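You operate a simulated robot arm through the tools that you are given. There is no shell and no other tool. Be economical: measure what you need, move in short steps, check, and stop when the job is done.

The job below is to be done with a simulated robot arm. You get a single attempt, and the scene is never put back.

## Task
Grind two turns of fennel on fine and take the cup out.
Fine: cup on the white tile; shut the mill drawer again.

Only the result counts: the job must be done as asked and must still hold three seconds after the hand-in. Knocking over, shifting, dropping, spilling or breaking anything else fails it.

## Robot
A 6-joint arm with a two-finger gripper on a trunk, on a base that drives. Base frame: it is fixed to the floor where the robot stands at the start and does not move with it; the origin is under the middle of the robot, x ahead of it, y to its left, z up; the surface under the hand at the start is at about z = 880. Units: mm, rad, N and s.
With the tool pointing down near the work surface it reaches from about 380 to 860 mm from the robot's upright axis, wherever it stands. Its first joint turns from -2.897 to 2.897 rad. Places, roughly: blue hood [500, -400, 900]; clamp knob [400, 1000, 900]; grind dial [500, 0, 1000]; heat dial [500, -900, 1000]; mill crank [500, -100, 1000]; mill drawer [500, 0, 900]; shaker [500, 900, 900]; shaker switch [400, 900, 900]; tapper lever [500, 400, 1000]; white tile [500, -200, 900]; yellow button [400, -400, 900]. Payload 2.45 kg.
Tool frame: the origin (TCP) lies between the finger pads and is the grasp point; the fingertips stand 20 mm ahead of it; z points along the fingers, y is the line along which they close. The gripper opens to 140 mm. The gripper's body begins 168 mm behind the TCP.
Orientation is that of the tool frame in the base frame, as a unit quaternion [w, x, y, z]. With the fingers straight down and closing along the base's y, the tool's x points along the base's -x, its y along +y and its z along -z.

## Interface
- The arm moves only by the tool servo_tool. Its argument "commands" is a list that holds one entry, the list of rows, each a list of 7 numbers: the shift along the base's x, y, z in mm, then the turn, a rotation vector about the base's x, y, z in rad, then the finger opening in mm, from 0 to 140. In form: [[[dx, dy, dz, wx, wy, wz, fingers], ...]]. A call has 1 to 10 rows; each row shifts and turns the commanded pose from where the row before left it. Each row takes 0.2 s and may step no farther than 50 mm and 0.15 rad from the row before; otherwise, or with a gripper value out of range, the whole call is refused. A pose out of reach is approached as far as the arm can. The call stops where the force on the tool passes 40 N (or 10 N more than at its start, if that is more) or the arm is blocked; 0.2 s more then pass. The fingers move at their own pace (about 45 mm/s each) and stop on an object; they squeeze with about 43 N. The grip force told is the motor's: it shows also when the fingers shut on nothing. Time passes only in rows, and 0.2 s behind the last, so rows that do not move let the fingers close. The reply holds the time, the measured pose of the TCP, the force on the tool along the base axes, the opening and the grip force, in the units named above and with some noise, with the torque about the TCP (base axes, N m) and any sound that the robot's microphone picked up, and new pictures: "views" is both (left out), scene, wrist or none.
- Cameras (640 x 400 px; columns grow to the right, rows downward): "scene" is now at [82, 125.1, 1791.7]; the picture's right is [-0.21, -0.98, 0.00], its down [-0.79, 0.17, -0.59] and it looks along [0.57, -0.12, -0.81] (base axes); focal length 257 px, centre (320, 200). "wrist" rides on the gripper at [78, 11, -209] in the tool frame; the picture's right is [-0.14, 0.99, 0.00], its down [-0.92, -0.13, -0.37] and it looks along [-0.37, -0.05, 0.93] (tool axes); focal length 280 px, centre (320, 200). There is no depth. A picture from a camera that has moved, and an enlarged one, comes with that camera's place and axes in the base frame and with its lens.
- raise_lower(by): slides the trunk up (or, below 0, down) by that many mm; the arm and the scene camera ride with it, the base frame stays. It gives what a move gives, with no picture.
- drive_base(legs): drives the robot by 1 to 6 legs, each [ahead, left, turn to the left] in mm, mm and rad, along the robot's own axes; the way and the turn of a leg run together, so that a leg with both is an arc; at most 1500 mm and 3.142 rad a leg. The arm and the cameras ride along, it lands a little off, and it stops where it bumps. It gives what a move gives, and a new picture of the scene camera.
- aim_head(pan, tilt): turns the head with the scene camera to pan (to the left, within 2.496 rad either way) and tilt (down, from -0.506 to 1.204), counted from straight ahead of the robot. It gives what a move gives, and a new picture of the scene camera.
- inspect(camera, box): a new picture of the part [left, top, right, bottom] of that camera's present view, enlarged. The clock stands still meanwhile.
- job_done(): hands the job in; it is judged then, once.

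Go step by step. Nothing tells you exact positions but the pictures and the camera data: compare them with the known pose of the tool, close in by small moves and look again before you grip or let go. The budget is 120 turns and 260 pictures, counting those below and the enlarged ones. Unless the task says otherwise, let go and move clear before handing in, and close with one line.

The tools are called after ">>>" as a command line: name --argument value ..., lists and objects as JSON in quotes. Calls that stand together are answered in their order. servo_tool: Moves the arm, as the interface text tells. Its arguments: {"type":"object","properties":{"commands":{"type":"array"},"views":{"type":"string","enum":["both","scene","wrist","none"]}},"required":["commands"]} The other tools are called the same way: raise_lower (by) slides the trunk up or down; drive_base (legs) drives the base; aim_head (pan, tilt) turns the head that bears the scene camera; inspect (camera, box) takes an enlarged picture of a part of a camera's view; job_done () hands the job in.

At the start:

```text
time_s: 0.0
eef_pos: [579.1, -55.3, 1322.0]
ee_rot: [0.0, 0.001, 1.0, 0.0]
ft_force: [-0.3, 0.7, 0.8]
wrist_torque: [-0.02, -0.02, 0.02]
width: 139.9
grasp_force: 0.2
trunk travel left (down, up): [-50.0, 180.0]
robot x, y, heading: [-2.0, -2.3, -0.004]
head pan, tilt: [-0.209, 0.942]
```

scene: 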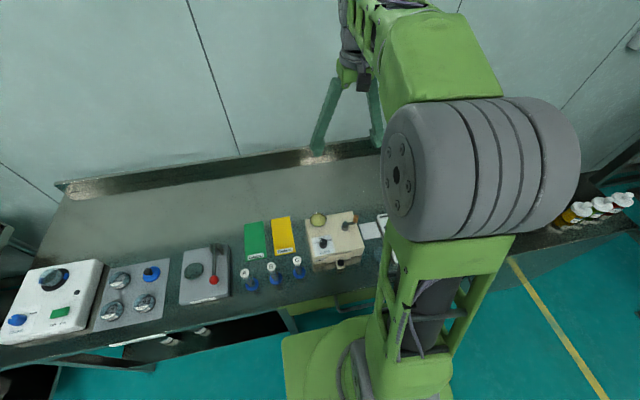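
wrist: 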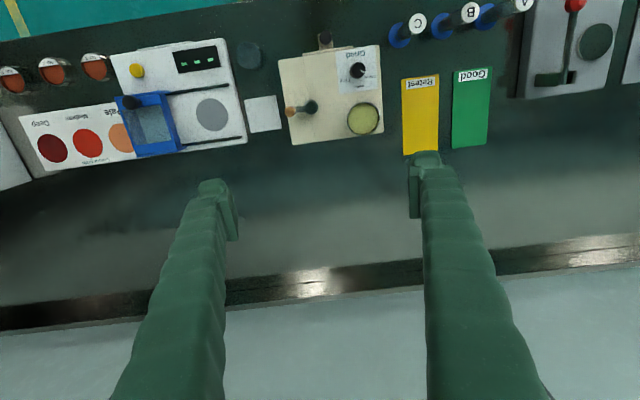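

I see the mill (beige box) with a crank, a grind dial, a hopper and a drawer at the front, and the white tile beside it. I will look closer first.

>>> inspect --camera "wrist" --box '[230, 20, 430, 145]'

>>> inspect --camera "scene" --box '[230, 190, 410, 300]'

>>> inspect --camera "scene" --box '[530, 170, 640, 240]'

```text
3.20 times, centred on (330, 82) of wrist
camera zoom: at [501.7, -45.5, 1530.7], right [0.14, 0.99, 0.0], down [0.92, -0.13, 0.37], along [0.37, -0.05, -0.93], focal length 897 px, centre (288, 576)
```

zoom: 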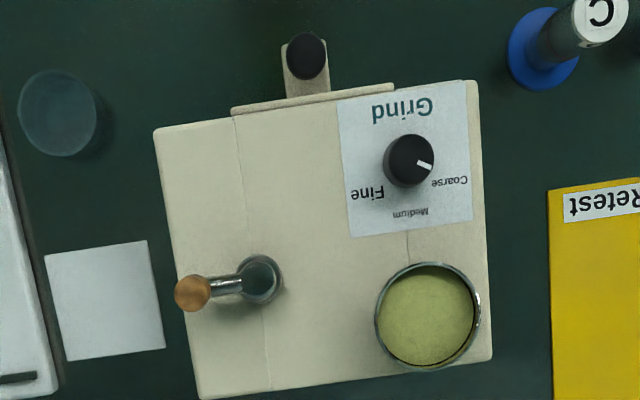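

```text
3.56 times, centred on (320, 245) of scene
camera zoom: at [82.0, 125.1, 1791.7], right [-0.21, -0.98, 0.0], down [-0.79, 0.17, -0.59], along [0.57, -0.12, -0.81], focal length 914 px, centre (320, 40)
```

zoom: 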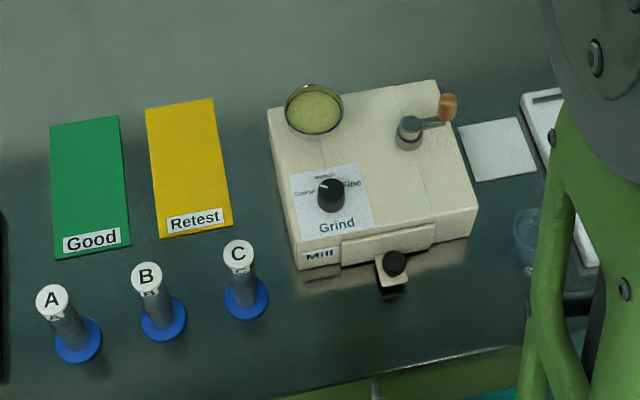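

```text
5.71 times, centred on (585, 205) of scene
camera zoom: at [82.0, 125.1, 1791.7], right [-0.21, -0.98, 0.0], down [-0.79, 0.17, -0.59], along [0.57, -0.12, -0.81], focal length 1468 px, centre (-1194, 171)
```

zoom: 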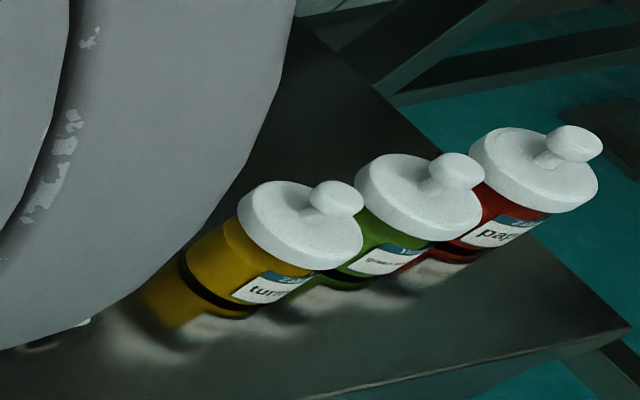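

The mill dial is near (482, 29, 950), crank hub (534, -65), its handle (535, -105, 993), the drawer knob (414, -21, 912) and the tile (538, -177). The drawer needs room on the near side, so I back the base up a little first.

>>> drive_base --legs '[[-130, 0, 0]]'

>>> servo_tool --commands '[[[0, 20, -40, 0, 0, 0, 140], [0, 20, -40, 0, 0, 0, 100], [0, 20, -40, 0, 0, 0, 60], [0, 20, -40, 0, 0, 0, 60], [0, 0, -40, 0, 0, 0, 60], [0, 0, 0, 0, 0, 0, 60]]]'

```text
time_s: 1.3
eef_pos: [449.3, -56.2, 1322.1]
ee_rot: [0.001, 0.0, 1.0, 0.0]
ft_force: [-0.7, 0.1, -0.3]
wrist_torque: [0.03, -0.09, -0.02]
width: 139.9
grasp_force: 0.2
trunk travel left (down, up): [-50.0, 180.0]
robot x, y, heading: [-129.8, -4.5, 0.003]
head pan, tilt: [-0.209, 0.942]
camera scene: at [-48.9, 125.1, 1791.8], right [-0.21, -0.98, 0.0], down [-0.79, 0.17, -0.59], along [0.58, -0.12, -0.81], focal length 257 px, centre (320, 200)
```

scene: 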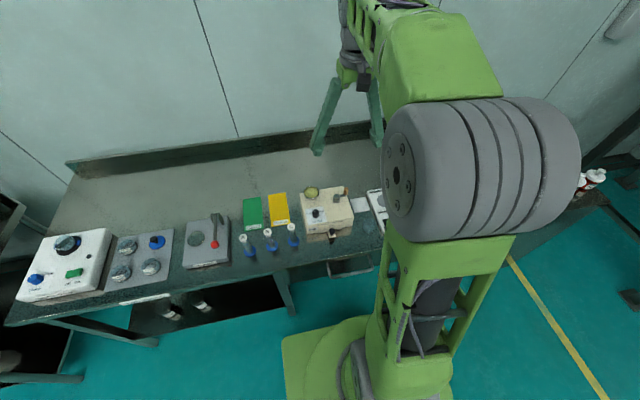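

```text
time_s: 2.7
eef_pos: [450.4, 24.2, 1121.7]
ee_rot: [0.0, -0.001, 1.0, 0.0]
ft_force: [-0.6, 0.8, -0.4]
wrist_torque: [-0.02, 0.01, 0.0]
width: 60.2
grasp_force: 0.1
trunk travel left (down, up): [-50.0, 180.0]
robot x, y, heading: [-131.2, -1.3, -0.004]
head pan, tilt: [-0.209, 0.942]
camera scene: at [-47.5, 125.0, 1791.7], right [-0.21, -0.98, 0.0], down [-0.79, 0.17, -0.59], along [0.57, -0.12, -0.81], focal length 257 px, centre (320, 200)
camera wrist: at [371.8, 34.1, 1331.4], right [0.14, 0.99, 0.0], down [0.92, -0.13, 0.37], along [0.37, -0.05, -0.93], focal length 280 px, centre (320, 200)
```

scene: 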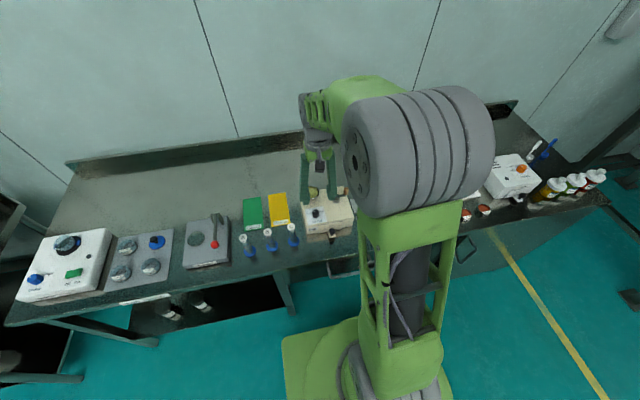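
wrist: 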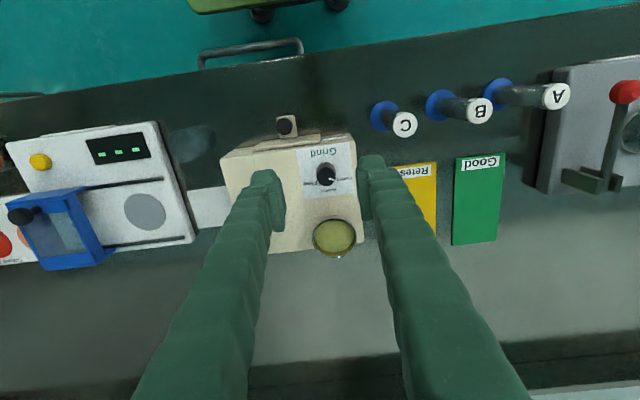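

The move went well. I take a closer look at the mill from here for a second fix.

>>> inspect --camera "wrist" --box '[150, 90, 390, 240]'

```text
2.67 times, centred on (270, 165) of wrist
camera zoom: at [371.8, 34.1, 1331.4], right [0.14, 0.99, 0.0], down [0.92, -0.13, 0.37], along [0.37, -0.05, -0.93], focal length 748 px, centre (453, 293)
```

zoom: 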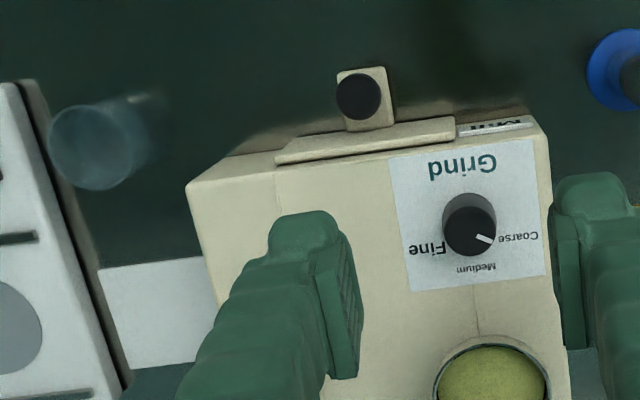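

I move over the dial and lower for a closer look.

>>> servo_tool --commands '[[[15, 2, -40, 0, 0, 0, 60], [15, 2, -40, 0, 0, 0, 60], [4, 0, -25, 0, 0, 0, 60], [0, 0, 0, 0, 0, 0, 60]]]' --views "wrist"

>>> inspect --camera "scene" --box '[270, 170, 370, 250]'

```text
time_s: 3.7
eef_pos: [485.3, 29.1, 1016.7]
ee_rot: [0.0, 0.0, 1.0, -0.001]
ft_force: [0.3, 0.0, -0.2]
wrist_torque: [-0.01, -0.02, -0.05]
width: 59.9
grasp_force: 0.0
trunk travel left (down, up): [-50.0, 180.0]
robot x, y, heading: [-127.8, 0.9, -0.001]
head pan, tilt: [-0.209, 0.942]
camera wrist: at [406.4, 37.9, 1226.0], right [0.14, 0.99, 0.0], down [0.92, -0.13, 0.37], along [0.37, -0.05, -0.93], focal length 280 px, centre (320, 200)
```

wrist: 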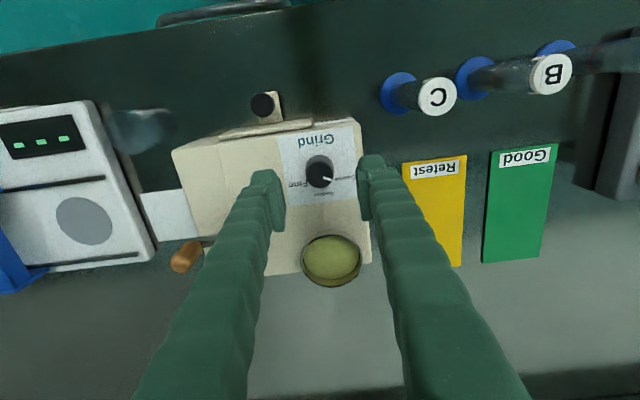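

```text
5.00 times, centred on (320, 210) of scene
camera zoom: at [-47.5, 125.1, 1791.7], right [-0.21, -0.98, 0.0], down [-0.79, 0.17, -0.59], along [0.57, -0.12, -0.81], focal length 1285 px, centre (320, 150)
```

zoom: 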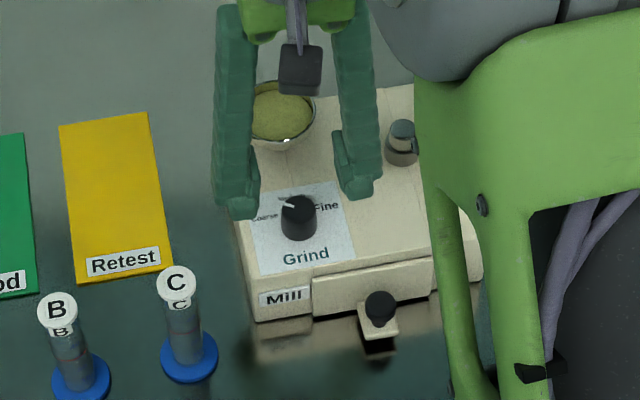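

The dial centre is at about (485.5, 27.3), its top near 957. I turn the gripper +60° and go down around it.

>>> servo_tool --commands '[[[0, -1.8, 0, 0, 0, 0.15, 60], [0, 0, 0, 0, 0, 0.15, 60], [0, 0, 0, 0, 0, 0.15, 60], [0, 0, 0, 0, 0, 0.15, 60], [0, 0, 0, 0, 0, 0.15, 60], [0, 0, 0, 0, 0, 0.15, 60], [0, 0, -15, 0, 0, 0.15, 60], [0, 0, -25, 0, 0, 0, 60], [0, 0, 0, 0, 0, 0, 60]]]'

>>> inspect --camera "scene" --box '[270, 170, 370, 250]'

```text
time_s: 5.7
eef_pos: [484.5, 27.2, 975.8]
ee_rot: [0.0, -0.501, 0.866, 0.0]
ft_force: [-0.1, -0.2, -1.4]
wrist_torque: [-0.01, -0.01, 0.0]
width: 60.0
grasp_force: 0.1
trunk travel left (down, up): [-50.0, 180.0]
robot x, y, heading: [-128.7, -0.2, -0.003]
head pan, tilt: [-0.209, 0.942]
camera scene: at [-47.5, 125.1, 1791.7], right [-0.21, -0.98, 0.0], down [-0.79, 0.17, -0.59], along [0.57, -0.12, -0.81], focal length 257 px, centre (320, 200)
camera wrist: at [435.3, -36.8, 1185.6], right [-0.79, 0.61, 0.0], down [0.57, 0.73, 0.37], along [0.23, 0.29, -0.93], focal length 280 px, centre (320, 200)
```

scene: 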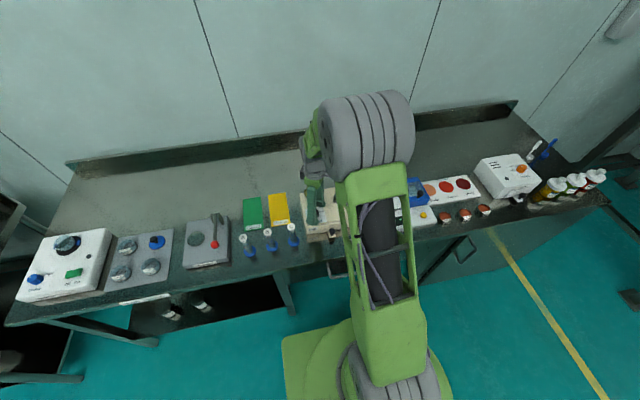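
wrist: 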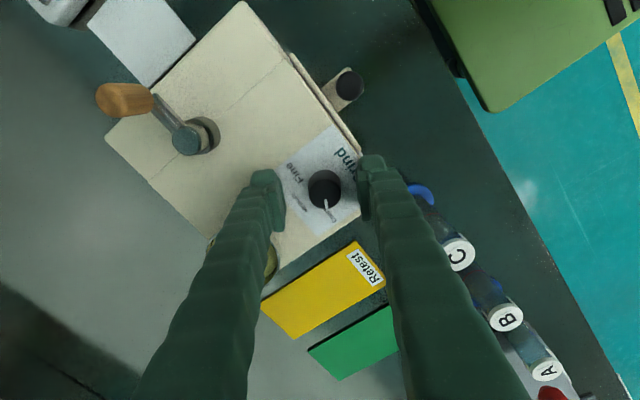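

```text
5.00 times, centred on (320, 210) of scene
camera zoom: at [-47.5, 125.1, 1791.7], right [-0.21, -0.98, 0.0], down [-0.79, 0.17, -0.59], along [0.57, -0.12, -0.81], focal length 1285 px, centre (320, 150)
```

zoom: 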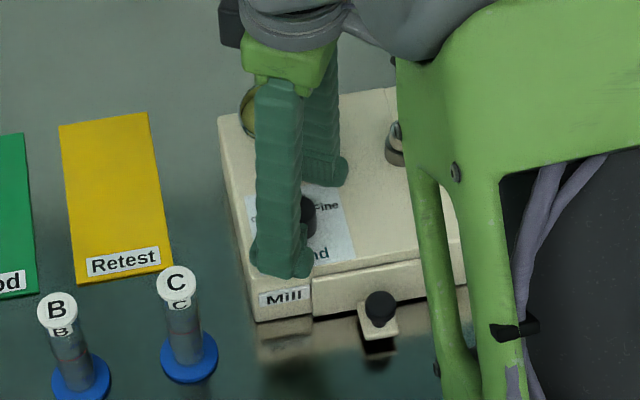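

Centred on the dial. I go down 18 mm and close.

>>> servo_tool --commands '[[[0, 0.5, -9, 0, 0, 0, 60], [0, 0, -9, 0, 0, 0, 60], [0, 0, 0, 0, 0, 0, 30], [0, 0, 0, 0, 0, 0, 20], [0, 0, 0, 0, 0, 0, 20], [0, 0, 0, 0, 0, 0, 20]]]' --views "wrist"

```text
time_s: 6.2
eef_pos: [486.0, 26.4, 971.2]
ee_rot: [0.004, -0.501, 0.866, -0.003]
ft_force: [-6.0, -3.6, 23.5]
wrist_torque: [0.39, 1.02, 0.16]
width: 65.2
grasp_force: 3.9
trunk travel left (down, up): [-50.0, 180.0]
robot x, y, heading: [-130.2, -2.4, 0.004]
head pan, tilt: [-0.209, 0.942]
stopped in row 2: the force on the tool passed its limit at 53 N (the readings are from after the stop); the commanded pose is now the measured one
camera wrist: at [435.5, -37.9, 1179.6], right [-0.79, 0.61, -0.01], down [0.57, 0.73, 0.37], along [0.24, 0.29, -0.93], focal length 280 px, centre (320, 200)
```

wrist: 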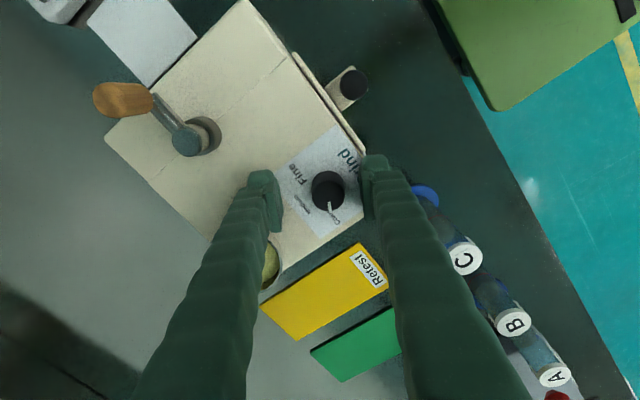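

The fingertips touched the mill top near z = 950. I raise 5 mm and close on the dial.

>>> servo_tool --commands '[[[-2, 0, 6, 0, 0, 0, 60], [0, 0, 0, 0, 0, 0, 50], [0, 0, 0, 0, 0, 0, 40], [0, 0, 0, 0, 0, 0, 25], [0, 0, 0, 0, 0, 0, 20], [0, 0, 0, 0, 0, 0, 20]]]' --views "wrist"

```text
time_s: 7.6
eef_pos: [483.0, 28.4, 974.9]
ee_rot: [0.002, -0.501, 0.866, -0.001]
ft_force: [-14.1, 11.2, -4.5]
wrist_torque: [-0.02, 0.16, -0.03]
width: 32.1
grasp_force: 9.4
trunk travel left (down, up): [-50.0, 180.0]
robot x, y, heading: [-126.8, -1.3, 0.001]
head pan, tilt: [-0.209, 0.942]
camera wrist: at [433.7, -35.4, 1182.9], right [-0.79, 0.61, 0.0], down [0.57, 0.73, 0.37], along [0.23, 0.29, -0.93], focal length 280 px, centre (320, 200)
```

wrist: 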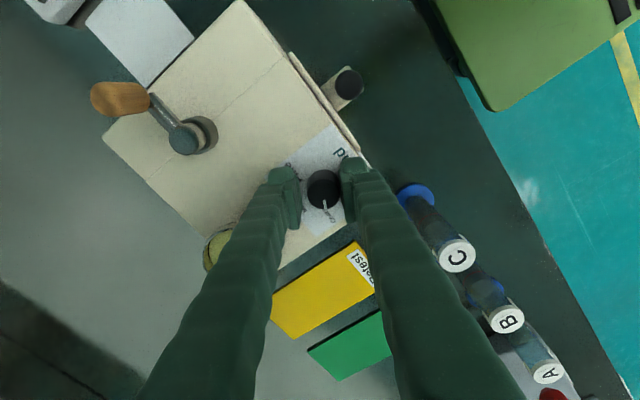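

Gripped at 32 mm. I relax the side force and turn it -60° first.

>>> servo_tool --commands '[[[-1.8, 1.4, 0, 0, 0, 0, 20], [0, 0, 0, 0, 0, -0.15, 20], [0, 0, 0, 0, 0, -0.15, 20], [0, 0, 0, 0, 0, -0.15, 20], [0, 0, 0, 0, 0, -0.15, 20], [0, 0, 0, 0, 0, -0.15, 20], [0, 0, 0, 0, 0, -0.15, 20], [0, 0, 0, 0, 0, -0.15, 20], [0, 0, 0, 0, 0, 0, 20]]]' --views "wrist"

>>> inspect --camera "wrist" --box '[240, 110, 400, 210]'

```text
time_s: 9.6
eef_pos: [483.2, 28.9, 974.4]
ee_rot: [0.003, 0.0, 1.0, -0.004]
ft_force: [-3.3, 7.0, 3.7]
wrist_torque: [0.11, 0.09, 0.01]
width: 25.4
grasp_force: 30.4
trunk travel left (down, up): [-50.0, 180.0]
robot x, y, heading: [-130.0, -2.6, -0.006]
head pan, tilt: [-0.209, 0.942]
camera wrist: at [404.3, 40.1, 1183.2], right [0.14, 0.99, -0.01], down [0.92, -0.13, 0.37], along [0.37, -0.06, -0.93], focal length 280 px, centre (320, 200)
```

wrist: 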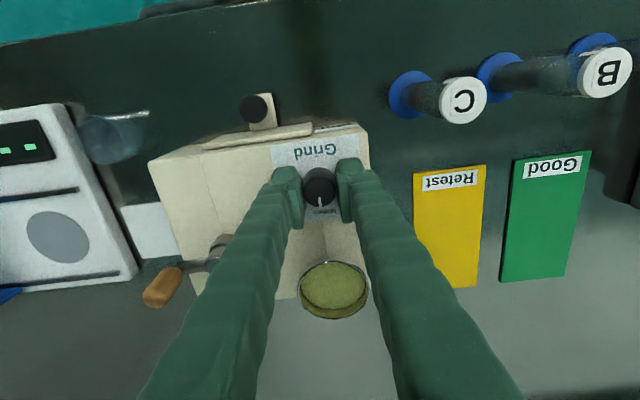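

```text
4.00 times, centred on (320, 160) of wrist
camera zoom: at [404.3, 40.1, 1183.2], right [0.14, 0.99, -0.01], down [0.92, -0.13, 0.37], along [0.37, -0.06, -0.93], focal length 1122 px, centre (320, 360)
```

zoom: 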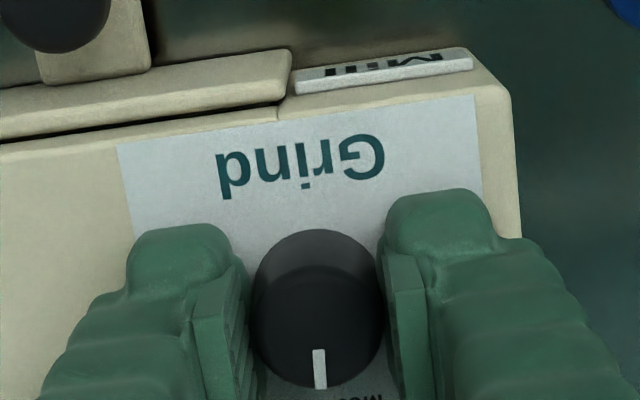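

The dial turned with the gripper to Medium. I carry on by another 60°.

>>> servo_tool --commands '[[[0, 0, 0, 0, 0, -0.15, 20], [0, 0, 0, 0, 0, -0.15, 20], [0, 0, 0, 0, 0, -0.15, 20], [0, 0, 0, 0, 0, -0.15, 20], [0, 0, 0, 0, 0, -0.15, 20], [0, 0, 0, 0, 0, -0.15, 20], [0, 0, 0, 0, 0, -0.15, 20], [0, 0, 0, 0, 0, 0, 20]]]' --views "wrist"

>>> inspect --camera "wrist" --box '[240, 110, 400, 210]'

```text
time_s: 11.4
eef_pos: [481.1, 25.7, 974.6]
ee_rot: [0.0, 0.502, 0.865, -0.005]
ft_force: [-12.5, -19.2, 0.8]
wrist_torque: [-0.42, 0.04, 0.49]
width: 25.2
grasp_force: 45.0
trunk travel left (down, up): [-50.0, 180.0]
robot x, y, heading: [-129.2, -1.6, -0.0]
head pan, tilt: [-0.209, 0.942]
camera wrist: at [453.6, 99.5, 1183.4], right [0.93, 0.37, -0.01], down [0.35, -0.86, 0.37], along [0.13, -0.35, -0.93], focal length 280 px, centre (320, 200)
```

wrist: 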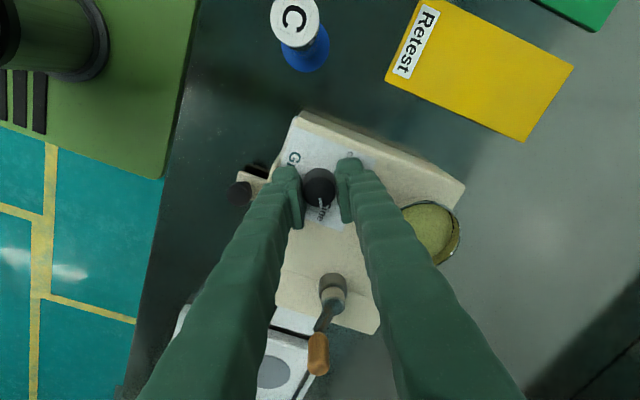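

```text
4.00 times, centred on (320, 160) of wrist
camera zoom: at [453.6, 99.5, 1183.4], right [0.93, 0.37, -0.01], down [0.35, -0.86, 0.37], along [0.13, -0.35, -0.93], focal length 1122 px, centre (320, 360)
```

zoom: 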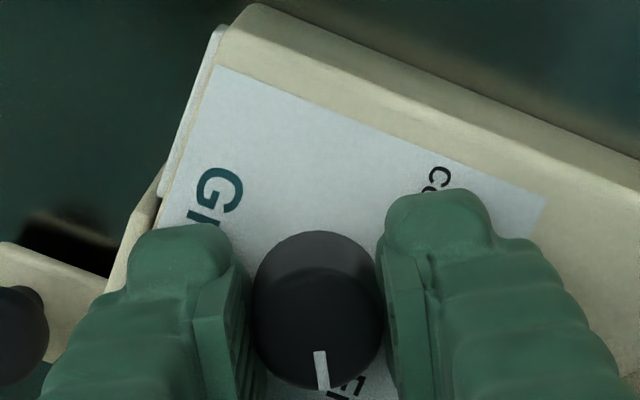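

The dial now points at Fine. I open, rise clear, turn the tool back and look.

>>> servo_tool --commands '[[[0, 0, 0, 0, 0, 0, 50], [0, 0, 0, 0, 0, 0, 50], [0, 0, 25, 0, 0, 0, 50], [0, 0, 50, 0, 0, 0.15, 50], [0, 0, 20, 0, 0, 0.15, 50], [0, 0, 0, 0, 0, 0.15, 50], [0, 0, 0, 0, 0, 0.15, 50], [0, 0, 0, 0, 0, 0.15, 50], [0, 0, 0, 0, 0, 0.15, 50], [0, 0, 0, 0, 0, 0.15, 50]]]' --views "wrist"

>>> inspect --camera "wrist" --box '[190, 80, 390, 205]'

```text
time_s: 13.6
eef_pos: [484.3, 28.4, 1069.3]
ee_rot: [0.002, -0.002, 1.0, -0.004]
ft_force: [0.6, 0.4, -0.6]
wrist_torque: [0.01, -0.01, -0.03]
width: 49.8
grasp_force: 0.1
trunk travel left (down, up): [-50.0, 180.0]
robot x, y, heading: [-133.1, 0.3, -0.003]
head pan, tilt: [-0.209, 0.942]
camera wrist: at [404.7, 39.1, 1278.2], right [0.14, 0.99, -0.01], down [0.92, -0.12, 0.37], along [0.37, -0.06, -0.93], focal length 280 px, centre (320, 200)
```

wrist: 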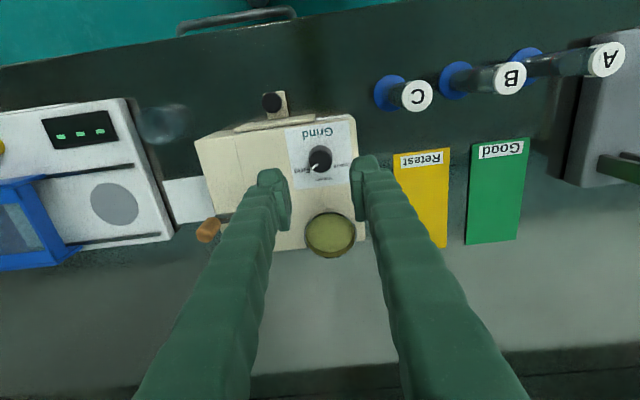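

```text
3.20 times, centred on (290, 142) of wrist
camera zoom: at [404.7, 39.1, 1278.2], right [0.14, 0.99, -0.01], down [0.92, -0.12, 0.37], along [0.37, -0.06, -0.93], focal length 897 px, centre (416, 384)
```

zoom: 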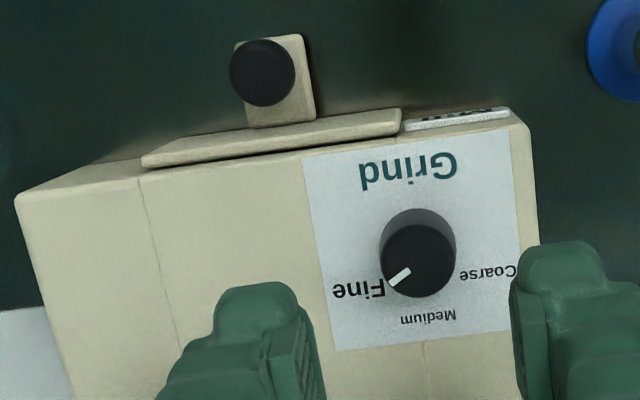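

The dial reads Fine. Next I move over the crank handle at about (534, -105) and look.

>>> servo_tool --commands '[[[0, -40, 20, 0, 0, 0, 50], [20, -45, 0, 0, 0, 0, 60], [30, -45, 0, 0, 0, 0, 60], [0, -3, 0, 0, 0, 0, 60], [0, 0, 0, 0, 0, 0, 60]]]' --views "wrist"

>>> inspect --camera "wrist" --box '[230, 100, 430, 225]'

>>> inspect --camera "scene" --box '[270, 150, 390, 250]'

```text
refused: row 3 steps farther than a row can; nothing moved
```

```text
3.20 times, centred on (330, 162) of wrist
camera zoom: at [404.7, 39.1, 1278.2], right [0.14, 0.99, -0.01], down [0.92, -0.12, 0.37], along [0.37, -0.06, -0.93], focal length 897 px, centre (288, 320)
```

zoom: 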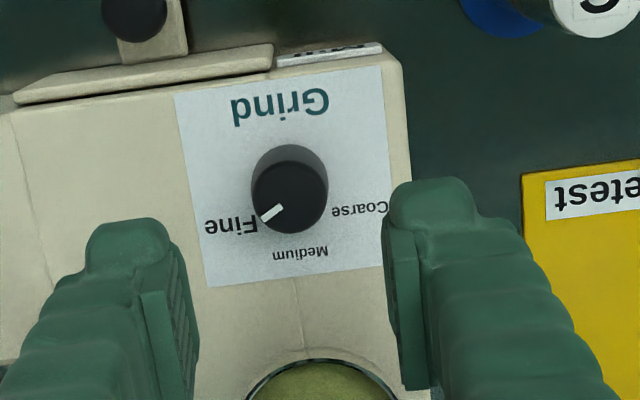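

```text
4.00 times, centred on (330, 200) of scene
camera zoom: at [-47.5, 125.0, 1791.7], right [-0.21, -0.98, 0.0], down [-0.79, 0.17, -0.59], along [0.57, -0.12, -0.81], focal length 1028 px, centre (280, 200)
```

zoom: 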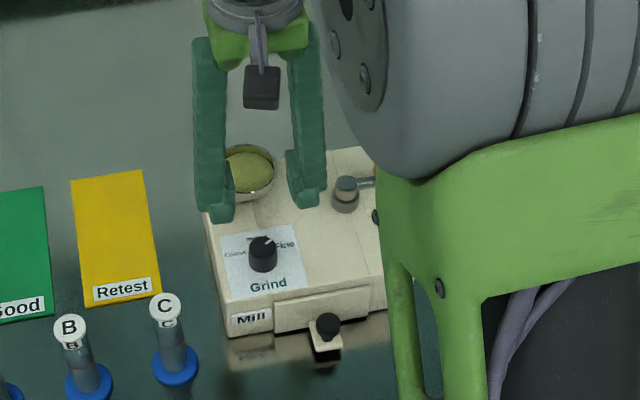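

One row was too long, so I repeat with shorter steps.

>>> servo_tool --commands '[[[0, -35, 20, 0, 0, 0, 50], [16, -35, 0, 0, 0, 0, 60], [17, -35, 0, 0, 0, 0, 60], [17, -28, 0, 0, 0, 0, 60], [0, 0, 0, 0, 0, 0, 60]]]' --views "wrist"

>>> inspect --camera "wrist" --box '[230, 100, 430, 225]'

```text
time_s: 14.8
eef_pos: [534.5, -105.1, 1088.4]
ee_rot: [0.002, 0.0, 1.0, -0.003]
ft_force: [0.0, -0.3, 0.1]
wrist_torque: [0.0, 0.04, -0.01]
width: 59.9
grasp_force: 0.1
trunk travel left (down, up): [-50.0, 180.0]
robot x, y, heading: [-131.6, -0.4, -0.002]
head pan, tilt: [-0.209, 0.942]
camera wrist: at [455.0, -93.2, 1297.5], right [0.14, 0.99, -0.01], down [0.92, -0.12, 0.37], along [0.37, -0.06, -0.93], focal length 280 px, centre (320, 200)
```

wrist: 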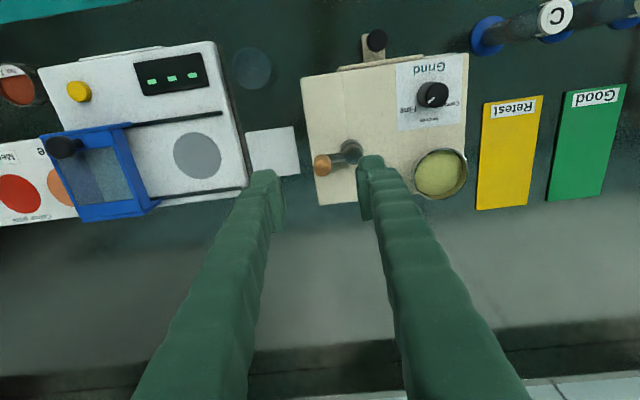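

```text
3.20 times, centred on (330, 162) of wrist
camera zoom: at [455.0, -93.2, 1297.5], right [0.14, 0.99, -0.01], down [0.92, -0.12, 0.37], along [0.37, -0.06, -0.93], focal length 897 px, centre (288, 320)
```

zoom: 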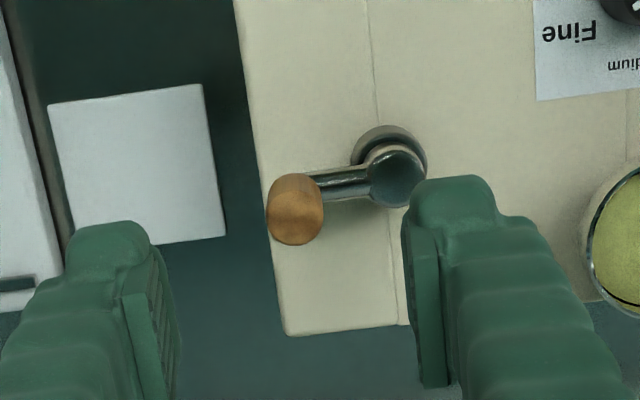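

The handle top is near (534, -104, ~1012) and the hub near (532, -66), so the radius is about 38 mm. I go down with the tips just above the crank arm and close.

>>> servo_tool --commands '[[[0, 1, -40, 0, 0, 0, 60], [0, 0, -26, 0, 0, 0, 50], [0, 0, -8, 0, 0, 0, 40], [0, 0, 0, 0, 0, 0, 20], [0, 0, 0, 0, 0, 0, 10], [0, 0, 0, 0, 0, 0, 10], [0, 0, 0, 0, 0, 0, 10]]]' --views "wrist"

>>> inspect --camera "wrist" --box '[230, 100, 430, 225]'

```text
time_s: 16.4
eef_pos: [532.3, -103.8, 1014.9]
ee_rot: [0.002, 0.0, 1.0, -0.003]
ft_force: [0.9, 10.8, -2.0]
wrist_torque: [0.16, -0.07, -0.01]
width: 17.1
grasp_force: 42.6
trunk travel left (down, up): [-50.0, 180.0]
robot x, y, heading: [-127.2, 1.3, -0.003]
head pan, tilt: [-0.209, 0.942]
camera wrist: at [454.0, -91.2, 1223.9], right [0.14, 0.99, -0.01], down [0.92, -0.12, 0.37], along [0.37, -0.06, -0.93], focal length 280 px, centre (320, 200)
```

wrist: 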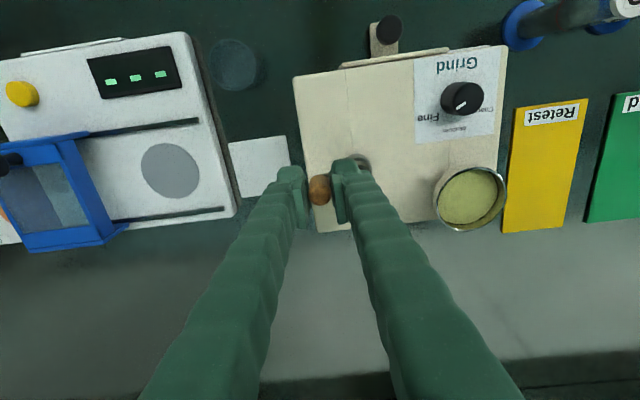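

```text
3.20 times, centred on (330, 162) of wrist
camera zoom: at [454.0, -91.2, 1223.9], right [0.14, 0.99, -0.01], down [0.92, -0.12, 0.37], along [0.37, -0.06, -0.93], focal length 897 px, centre (288, 320)
```

zoom: 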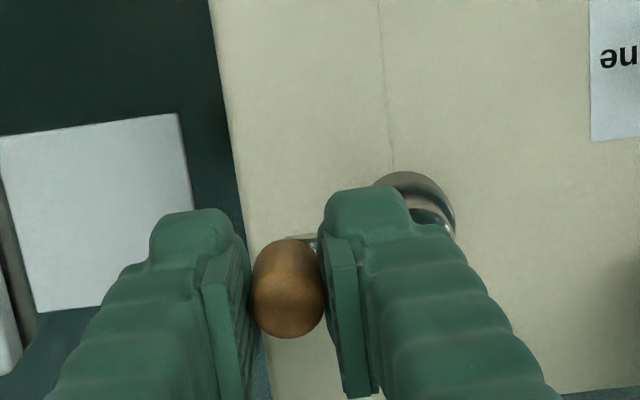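

The handle is gripped. I try the first 45° clockwise and watch the forces to refine the circle.

>>> servo_tool --commands '[[[-9.7, 1.3, 0, 0, 0, 0, 10], [-9.1, 3.7, 0, 0, 0, 0, 10], [-7.7, 6, 0, 0, 0, 0, 10], [0, 0, 0, 0, 0, 0, 10]]]' --views "wrist"

```text
time_s: 17.4
eef_pos: [508.3, -92.6, 1015.8]
ee_rot: [0.003, 0.001, 1.0, -0.004]
ft_force: [7.1, 6.3, -6.3]
wrist_torque: [0.1, -0.35, -0.01]
width: 17.4
grasp_force: 43.2
trunk travel left (down, up): [-50.0, 180.0]
robot x, y, heading: [-128.0, -0.3, -0.004]
head pan, tilt: [-0.209, 0.942]
camera wrist: at [429.2, -81.4, 1223.8], right [0.14, 0.99, -0.01], down [0.92, -0.13, 0.37], along [0.37, -0.06, -0.93], focal length 280 px, centre (320, 200)
```

wrist: 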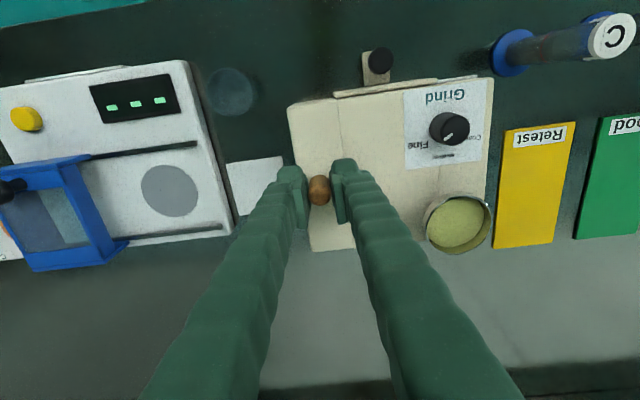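

The handle follows with small forces. I continue the next 90°.

>>> servo_tool --commands '[[[-5.5, 8.0, 0, 0, 0, 0, 10], [-3.7, 8.9, 0, 0, 0, 0, 10], [-1.3, 9.6, 0, 0, 0, 0, 10], [1.3, 9.6, 0, 0, 0, 0, 10], [3.7, 8.9, 0, 0, 0, 0, 10], [5.8, 7.7, 0, 0, 0, 0, 10], [0, 0, 0, 0, 0, 0, 10]]]' --views "wrist"

```text
time_s: 19.0
eef_pos: [507.4, -39.5, 1015.5]
ee_rot: [0.003, 0.0, 1.0, -0.003]
ft_force: [2.1, -2.8, 2.4]
wrist_torque: [-0.04, 0.04, 0.03]
width: 17.3
grasp_force: 42.8
trunk travel left (down, up): [-50.0, 180.0]
robot x, y, heading: [-128.9, 2.7, -0.004]
head pan, tilt: [-0.209, 0.942]
camera wrist: at [428.3, -29.5, 1223.9], right [0.14, 0.99, -0.01], down [0.92, -0.13, 0.37], along [0.37, -0.06, -0.93], focal length 280 px, centre (320, 200)
```

wrist: 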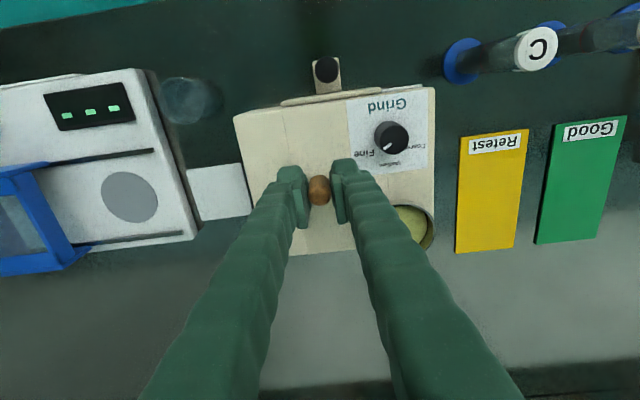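

Forces stay low; I continue 135° more.

>>> servo_tool --commands '[[[7.7, 5.8, 0, 0, 0, 0, 10], [8.9, 3.7, 0, 0, 0, 0, 10], [9.6, 1.3, 0, 0, 0, 0, 10], [9.6, -1.3, 0, 0, 0, 0, 10], [8.9, -3.7, 0, 0, 0, 0, 10], [7.7, -5.8, 0, 0, 0, 0, 10], [5.8, -7.7, 0, 0, 0, 0, 10], [3.7, -8.9, 0, 0, 0, 0, 10], [1.3, -9.6, 0, 0, 0, 0, 10], [0, 0, 0, 0, 0, 0, 10]]]' --views "wrist"

```text
time_s: 21.2
eef_pos: [568.8, -68.1, 1015.8]
ee_rot: [0.002, 0.0, 1.0, -0.003]
ft_force: [-13.7, 0.6, -3.4]
wrist_torque: [0.02, 0.28, -0.02]
width: 17.1
grasp_force: 42.4
trunk travel left (down, up): [-50.0, 180.0]
robot x, y, heading: [-132.1, 0.4, -0.0]
head pan, tilt: [-0.209, 0.942]
camera wrist: at [490.1, -55.2, 1224.0], right [0.14, 0.99, -0.01], down [0.92, -0.13, 0.37], along [0.37, -0.06, -0.93], focal length 280 px, centre (320, 200)
```

wrist: 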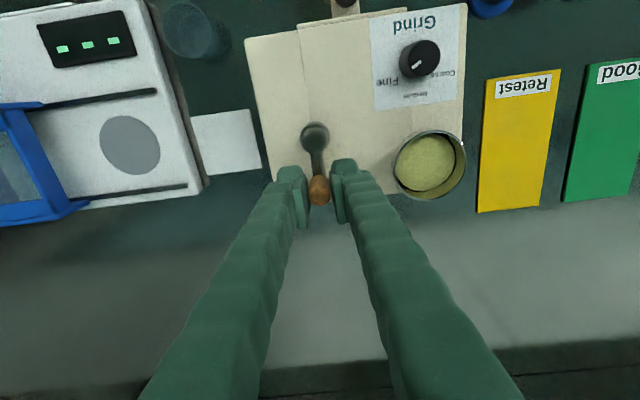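

A slight outward offset in x; I correct 1 mm and go on past the first full turn.

>>> servo_tool --commands '[[[-2.5, -9.6, 0, 0, 0, 0, 10], [-3.7, -8.9, 0, 0, 0, 0, 10], [-5.8, -7.7, 0, 0, 0, 0, 10], [-7.7, -5.8, 0, 0, 0, 0, 10], [-8.9, -3.7, 0, 0, 0, 0, 10], [-9.6, -1.3, 0, 0, 0, 0, 10], [0, 0, 0, 0, 0, 0, 10]]]' --views "wrist"

```text
time_s: 22.8
eef_pos: [533.5, -103.0, 1014.9]
ee_rot: [0.002, 0.0, 1.0, -0.004]
ft_force: [0.7, 11.1, -11.5]
wrist_torque: [0.12, -0.37, -0.01]
width: 17.3
grasp_force: 42.6
trunk travel left (down, up): [-50.0, 180.0]
robot x, y, heading: [-128.5, -3.0, -0.002]
head pan, tilt: [-0.209, 0.942]
camera wrist: at [454.0, -91.2, 1224.0], right [0.14, 0.99, -0.01], down [0.92, -0.12, 0.37], along [0.37, -0.06, -0.93], focal length 280 px, centre (320, 200)
```

wrist: 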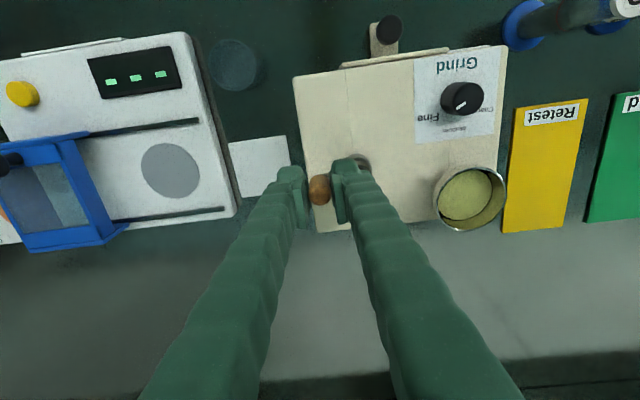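

One turn is done and the hopper level has dropped a bit. Second turn, first part.

>>> servo_tool --commands '[[[-9.6, 2.0, 0, 0, 0, 0, 10], [-8.9, 3.7, 0, 0, 0, 0, 10], [-7.7, 5.8, 0, 0, 0, 0, 10], [-5.8, 7.7, 0, 0, 0, 0, 10], [-3.7, 8.9, 0, 0, 0, 0, 10], [-1.3, 9.6, 0, 0, 0, 0, 10], [1.3, 9.6, 0, 0, 0, 0, 10], [3.7, 8.9, 0, 0, 0, 0, 10], [5.8, 7.7, 0, 0, 0, 0, 10], [0, 0, 0, 0, 0, 0, 10]]]' --views "none"

```text
time_s: 25.0
eef_pos: [508.5, -41.2, 1015.5]
ee_rot: [0.002, 0.001, 1.0, -0.004]
ft_force: [8.0, -9.4, 0.8]
wrist_torque: [-0.07, -0.02, 0.04]
width: 17.2
grasp_force: 42.7
trunk travel left (down, up): [-50.0, 180.0]
robot x, y, heading: [-127.6, 3.1, -0.002]
head pan, tilt: [-0.209, 0.942]
```

>>> servo_tool --commands '[[[8.2, 5.3, 0, 0, 0, 0, 10], [8.9, 3.7, 0, 0, 0, 0, 10], [9.6, 1.3, 0, 0, 0, 0, 10], [9.6, -1.3, 0, 0, 0, 0, 10], [8.9, -3.7, 0, 0, 0, 0, 10], [7.7, -5.8, 0, 0, 0, 0, 10], [5.8, -7.7, 0, 0, 0, 0, 10], [3.7, -8.9, 0, 0, 0, 0, 10], [1.3, -9.6, 0, 0, 0, 0, 10], [0, 0, 0, 0, 0, 0, 10]]]' --views "none"

```text
time_s: 27.2
eef_pos: [569.5, -64.8, 1015.2]
ee_rot: [0.001, 0.0, 1.0, -0.004]
ft_force: [-13.1, 0.4, -1.6]
wrist_torque: [0.03, 0.28, -0.01]
width: 17.2
grasp_force: 42.6
trunk travel left (down, up): [-50.0, 180.0]
robot x, y, heading: [-127.9, -2.7, -0.003]
head pan, tilt: [-0.209, 0.942]
```

A quarter turn remains; the forces are steady. I finish the second turn at the start position.

>>> servo_tool --commands '[[[-2.3, -9.6, 0, 0, 0, 0, 10], [-3.7, -8.9, 0, 0, 0, 0, 10], [-5.8, -7.7, 0, 0, 0, 0, 10], [-7.7, -5.8, 0, 0, 0, 0, 10], [-8.9, -3.7, 0, 0, 0, 0, 10], [-9.6, -1.3, 0, 0, 0, 0, 10], [0, 0, 0, 0, 0, 0, 10]]]' --views "wrist"

```text
time_s: 28.8
eef_pos: [532.2, -102.6, 1015.4]
ee_rot: [0.003, 0.0, 1.0, -0.003]
ft_force: [-0.3, 8.4, -6.5]
wrist_torque: [0.06, -0.2, -0.04]
width: 17.2
grasp_force: 43.1
trunk travel left (down, up): [-50.0, 180.0]
robot x, y, heading: [-129.5, 5.9, -0.001]
head pan, tilt: [-0.209, 0.942]
camera wrist: at [453.3, -91.2, 1224.1], right [0.14, 0.99, -0.01], down [0.92, -0.12, 0.37], along [0.37, -0.06, -0.93], focal length 280 px, centre (320, 200)
```

wrist: 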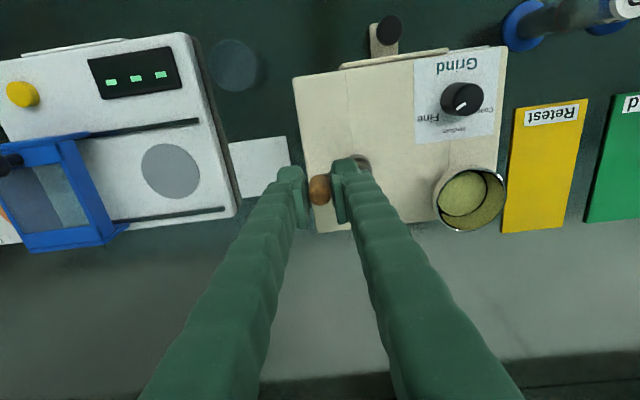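

Two turns are done. I open, rise and go over the drawer knob at about (416, -22, 925).

>>> servo_tool --commands '[[[0, 0, 0, 0, 0, 0, 40], [0, 0, 0, 0, 0, 0, 40], [0, 0, 40, 0, 0, 0, 60], [0, 0, 30, 0, 0, 0, 60], [-35, 24, 0, 0, 0, 0, 60], [-35, 24, 0, 0, 0, 0, 60], [-35, 24, 0, 0, 0, 0, 60], [-11, 9, -30, 0, 0, 0, 60], [0, 0, 0, 0, 0, 0, 60]]]' --views "wrist"

>>> inspect --camera "wrist" --box '[230, 110, 390, 210]'

>>> inspect --camera "scene" --box '[270, 170, 390, 270]'

```text
time_s: 30.8
eef_pos: [416.8, -23.5, 1055.6]
ee_rot: [0.002, -0.001, 1.0, -0.004]
ft_force: [-0.4, 0.0, -0.5]
wrist_torque: [-0.01, 0.01, 0.01]
width: 60.2
grasp_force: 0.2
trunk travel left (down, up): [-50.0, 180.0]
robot x, y, heading: [-131.2, -3.0, -0.004]
head pan, tilt: [-0.209, 0.942]
camera wrist: at [337.1, -12.1, 1264.1], right [0.14, 0.99, -0.01], down [0.92, -0.13, 0.37], along [0.37, -0.06, -0.93], focal length 280 px, centre (320, 200)
```

wrist: 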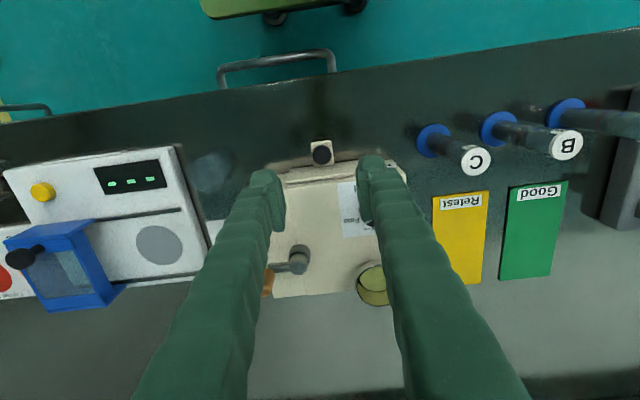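

```text
4.00 times, centred on (310, 160) of wrist
camera zoom: at [337.1, -12.1, 1264.1], right [0.14, 0.99, -0.01], down [0.92, -0.13, 0.37], along [0.37, -0.06, -0.93], focal length 1122 px, centre (360, 360)
```

zoom: 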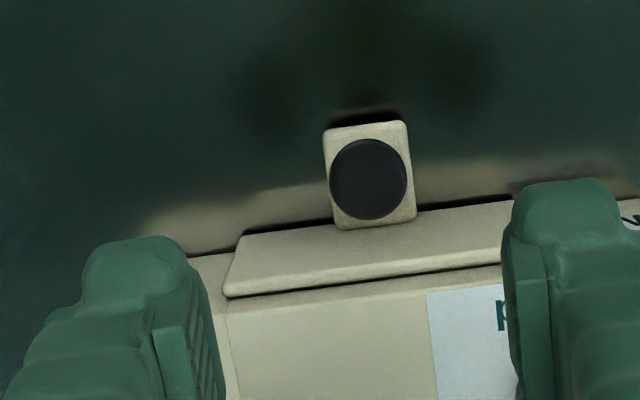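

```text
4.00 times, centred on (330, 220) of scene
camera zoom: at [-47.2, 124.9, 1791.7], right [-0.21, -0.98, 0.0], down [-0.79, 0.17, -0.59], along [0.57, -0.12, -0.81], focal length 1028 px, centre (280, 120)
```

zoom: 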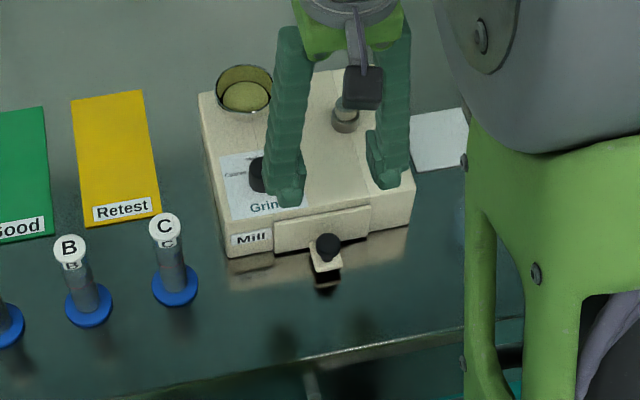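

The knob is at about (415, -23, 918), with the drawer face right behind it at x ≈ 427. I grip its near part with the tool at x ≈ 403, going down in two steps.

>>> servo_tool --commands '[[[-14, 0.5, -30, 0, 0, 0, 60], [0, 0, -40, 0, 0, 0, 60], [0, 0, -30, 0, 0, 0, 60], [0, 0, -20, 0, 0, 0, 60], [0, 0, 0, 0, 0, 0, 60]]]' --views "wrist"

>>> inspect --camera "wrist" --box '[230, 130, 410, 240]'

>>> inspect --camera "scene" --box '[270, 170, 390, 270]'

```text
time_s: 32.0
eef_pos: [403.0, -21.5, 936.0]
ee_rot: [0.002, -0.001, 1.0, -0.003]
ft_force: [0.3, -0.5, 0.7]
wrist_torque: [0.04, 0.02, 0.0]
width: 60.0
grasp_force: 0.1
trunk travel left (down, up): [-50.0, 180.0]
robot x, y, heading: [-131.4, 0.1, 0.001]
head pan, tilt: [-0.209, 0.942]
camera wrist: at [323.3, -10.5, 1145.0], right [0.14, 0.99, -0.01], down [0.92, -0.13, 0.37], along [0.37, -0.06, -0.93], focal length 280 px, centre (320, 200)
```

wrist: 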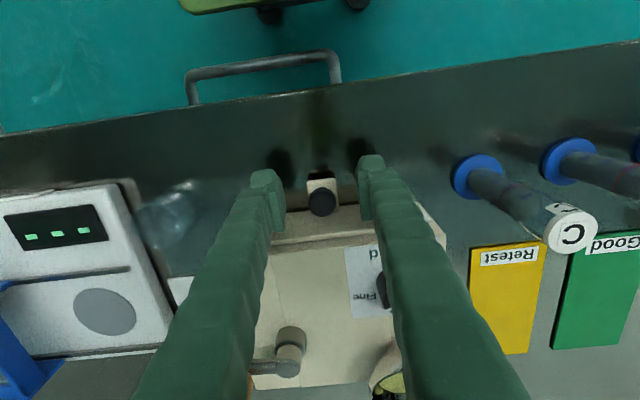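

```text
3.56 times, centred on (320, 185) of wrist
camera zoom: at [323.3, -10.5, 1145.0], right [0.14, 0.99, -0.01], down [0.92, -0.13, 0.37], along [0.37, -0.06, -0.93], focal length 997 px, centre (320, 253)
```

zoom: 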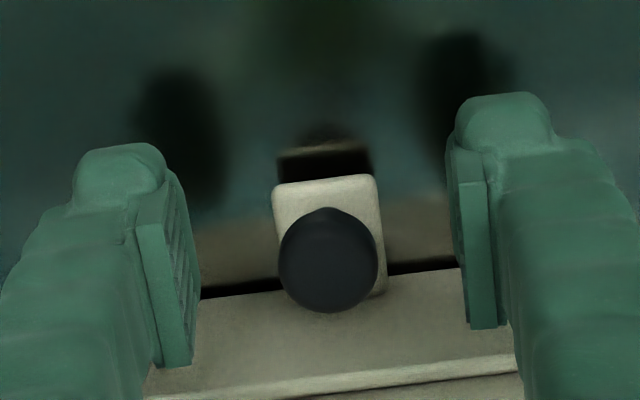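

```text
4.00 times, centred on (330, 220) of scene
camera zoom: at [-47.4, 125.0, 1791.7], right [-0.21, -0.98, 0.0], down [-0.79, 0.17, -0.59], along [0.57, -0.12, -0.81], focal length 1028 px, centre (280, 120)
```

zoom: 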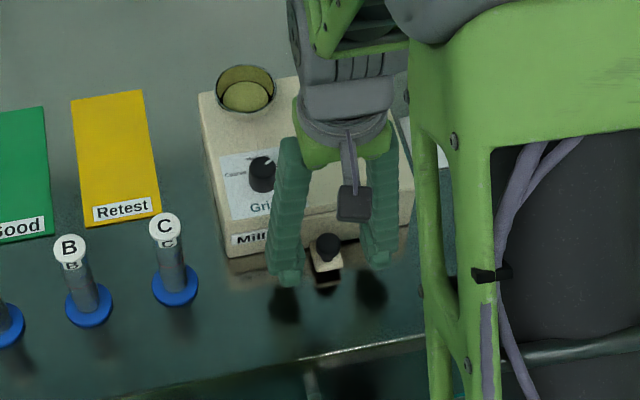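

Clear of everything. Down 18 mm more, then close on the knob.

>>> servo_tool --commands '[[[0, -0.6, -10, 0, 0, 0, 60], [0, 0, -7, 0, 0, 0, 50], [0, 0, 0, 0, 0, 0, 40], [0, 0, 0, 0, 0, 0, 25], [0, 0, 0, 0, 0, 0, 15], [0, 0, 0, 0, 0, 0, 15], [0, 0, 0, 0, 0, 0, 15]]]' --views "wrist"

>>> inspect --camera "wrist" --box '[230, 130, 410, 240]'

```text
time_s: 33.6
eef_pos: [402.9, -20.6, 917.8]
ee_rot: [0.002, 0.0, 1.0, -0.004]
ft_force: [0.1, 5.3, -2.1]
wrist_torque: [-0.01, -0.04, 0.07]
width: 19.3
grasp_force: 44.4
trunk travel left (down, up): [-50.0, 180.0]
robot x, y, heading: [-130.0, 0.2, -0.005]
head pan, tilt: [-0.209, 0.942]
camera wrist: at [323.4, -10.2, 1127.4], right [0.14, 0.99, -0.01], down [0.92, -0.13, 0.37], along [0.37, -0.06, -0.93], focal length 280 px, centre (320, 200)
```

wrist: 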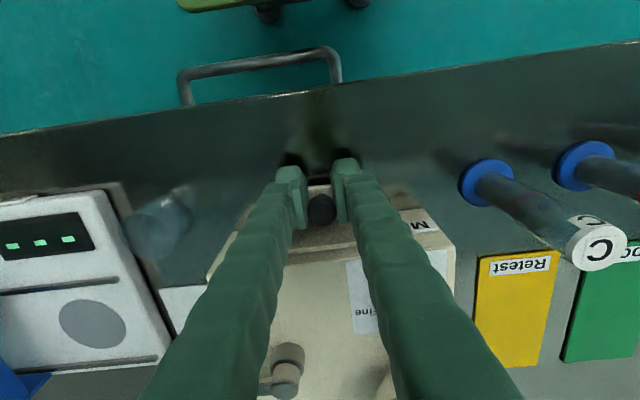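

```text
3.56 times, centred on (320, 185) of wrist
camera zoom: at [323.4, -10.2, 1127.4], right [0.14, 0.99, -0.01], down [0.92, -0.13, 0.37], along [0.37, -0.06, -0.93], focal length 997 px, centre (320, 253)
```

zoom: 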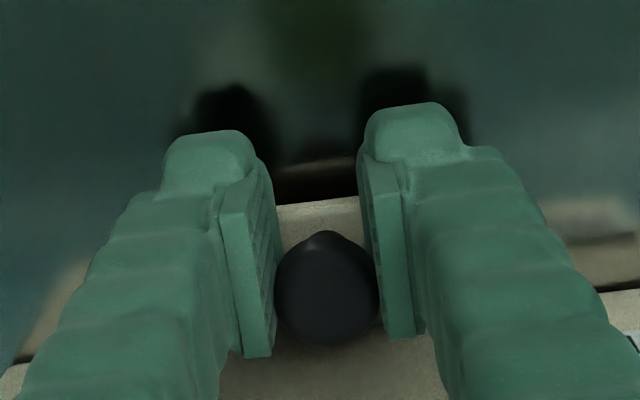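

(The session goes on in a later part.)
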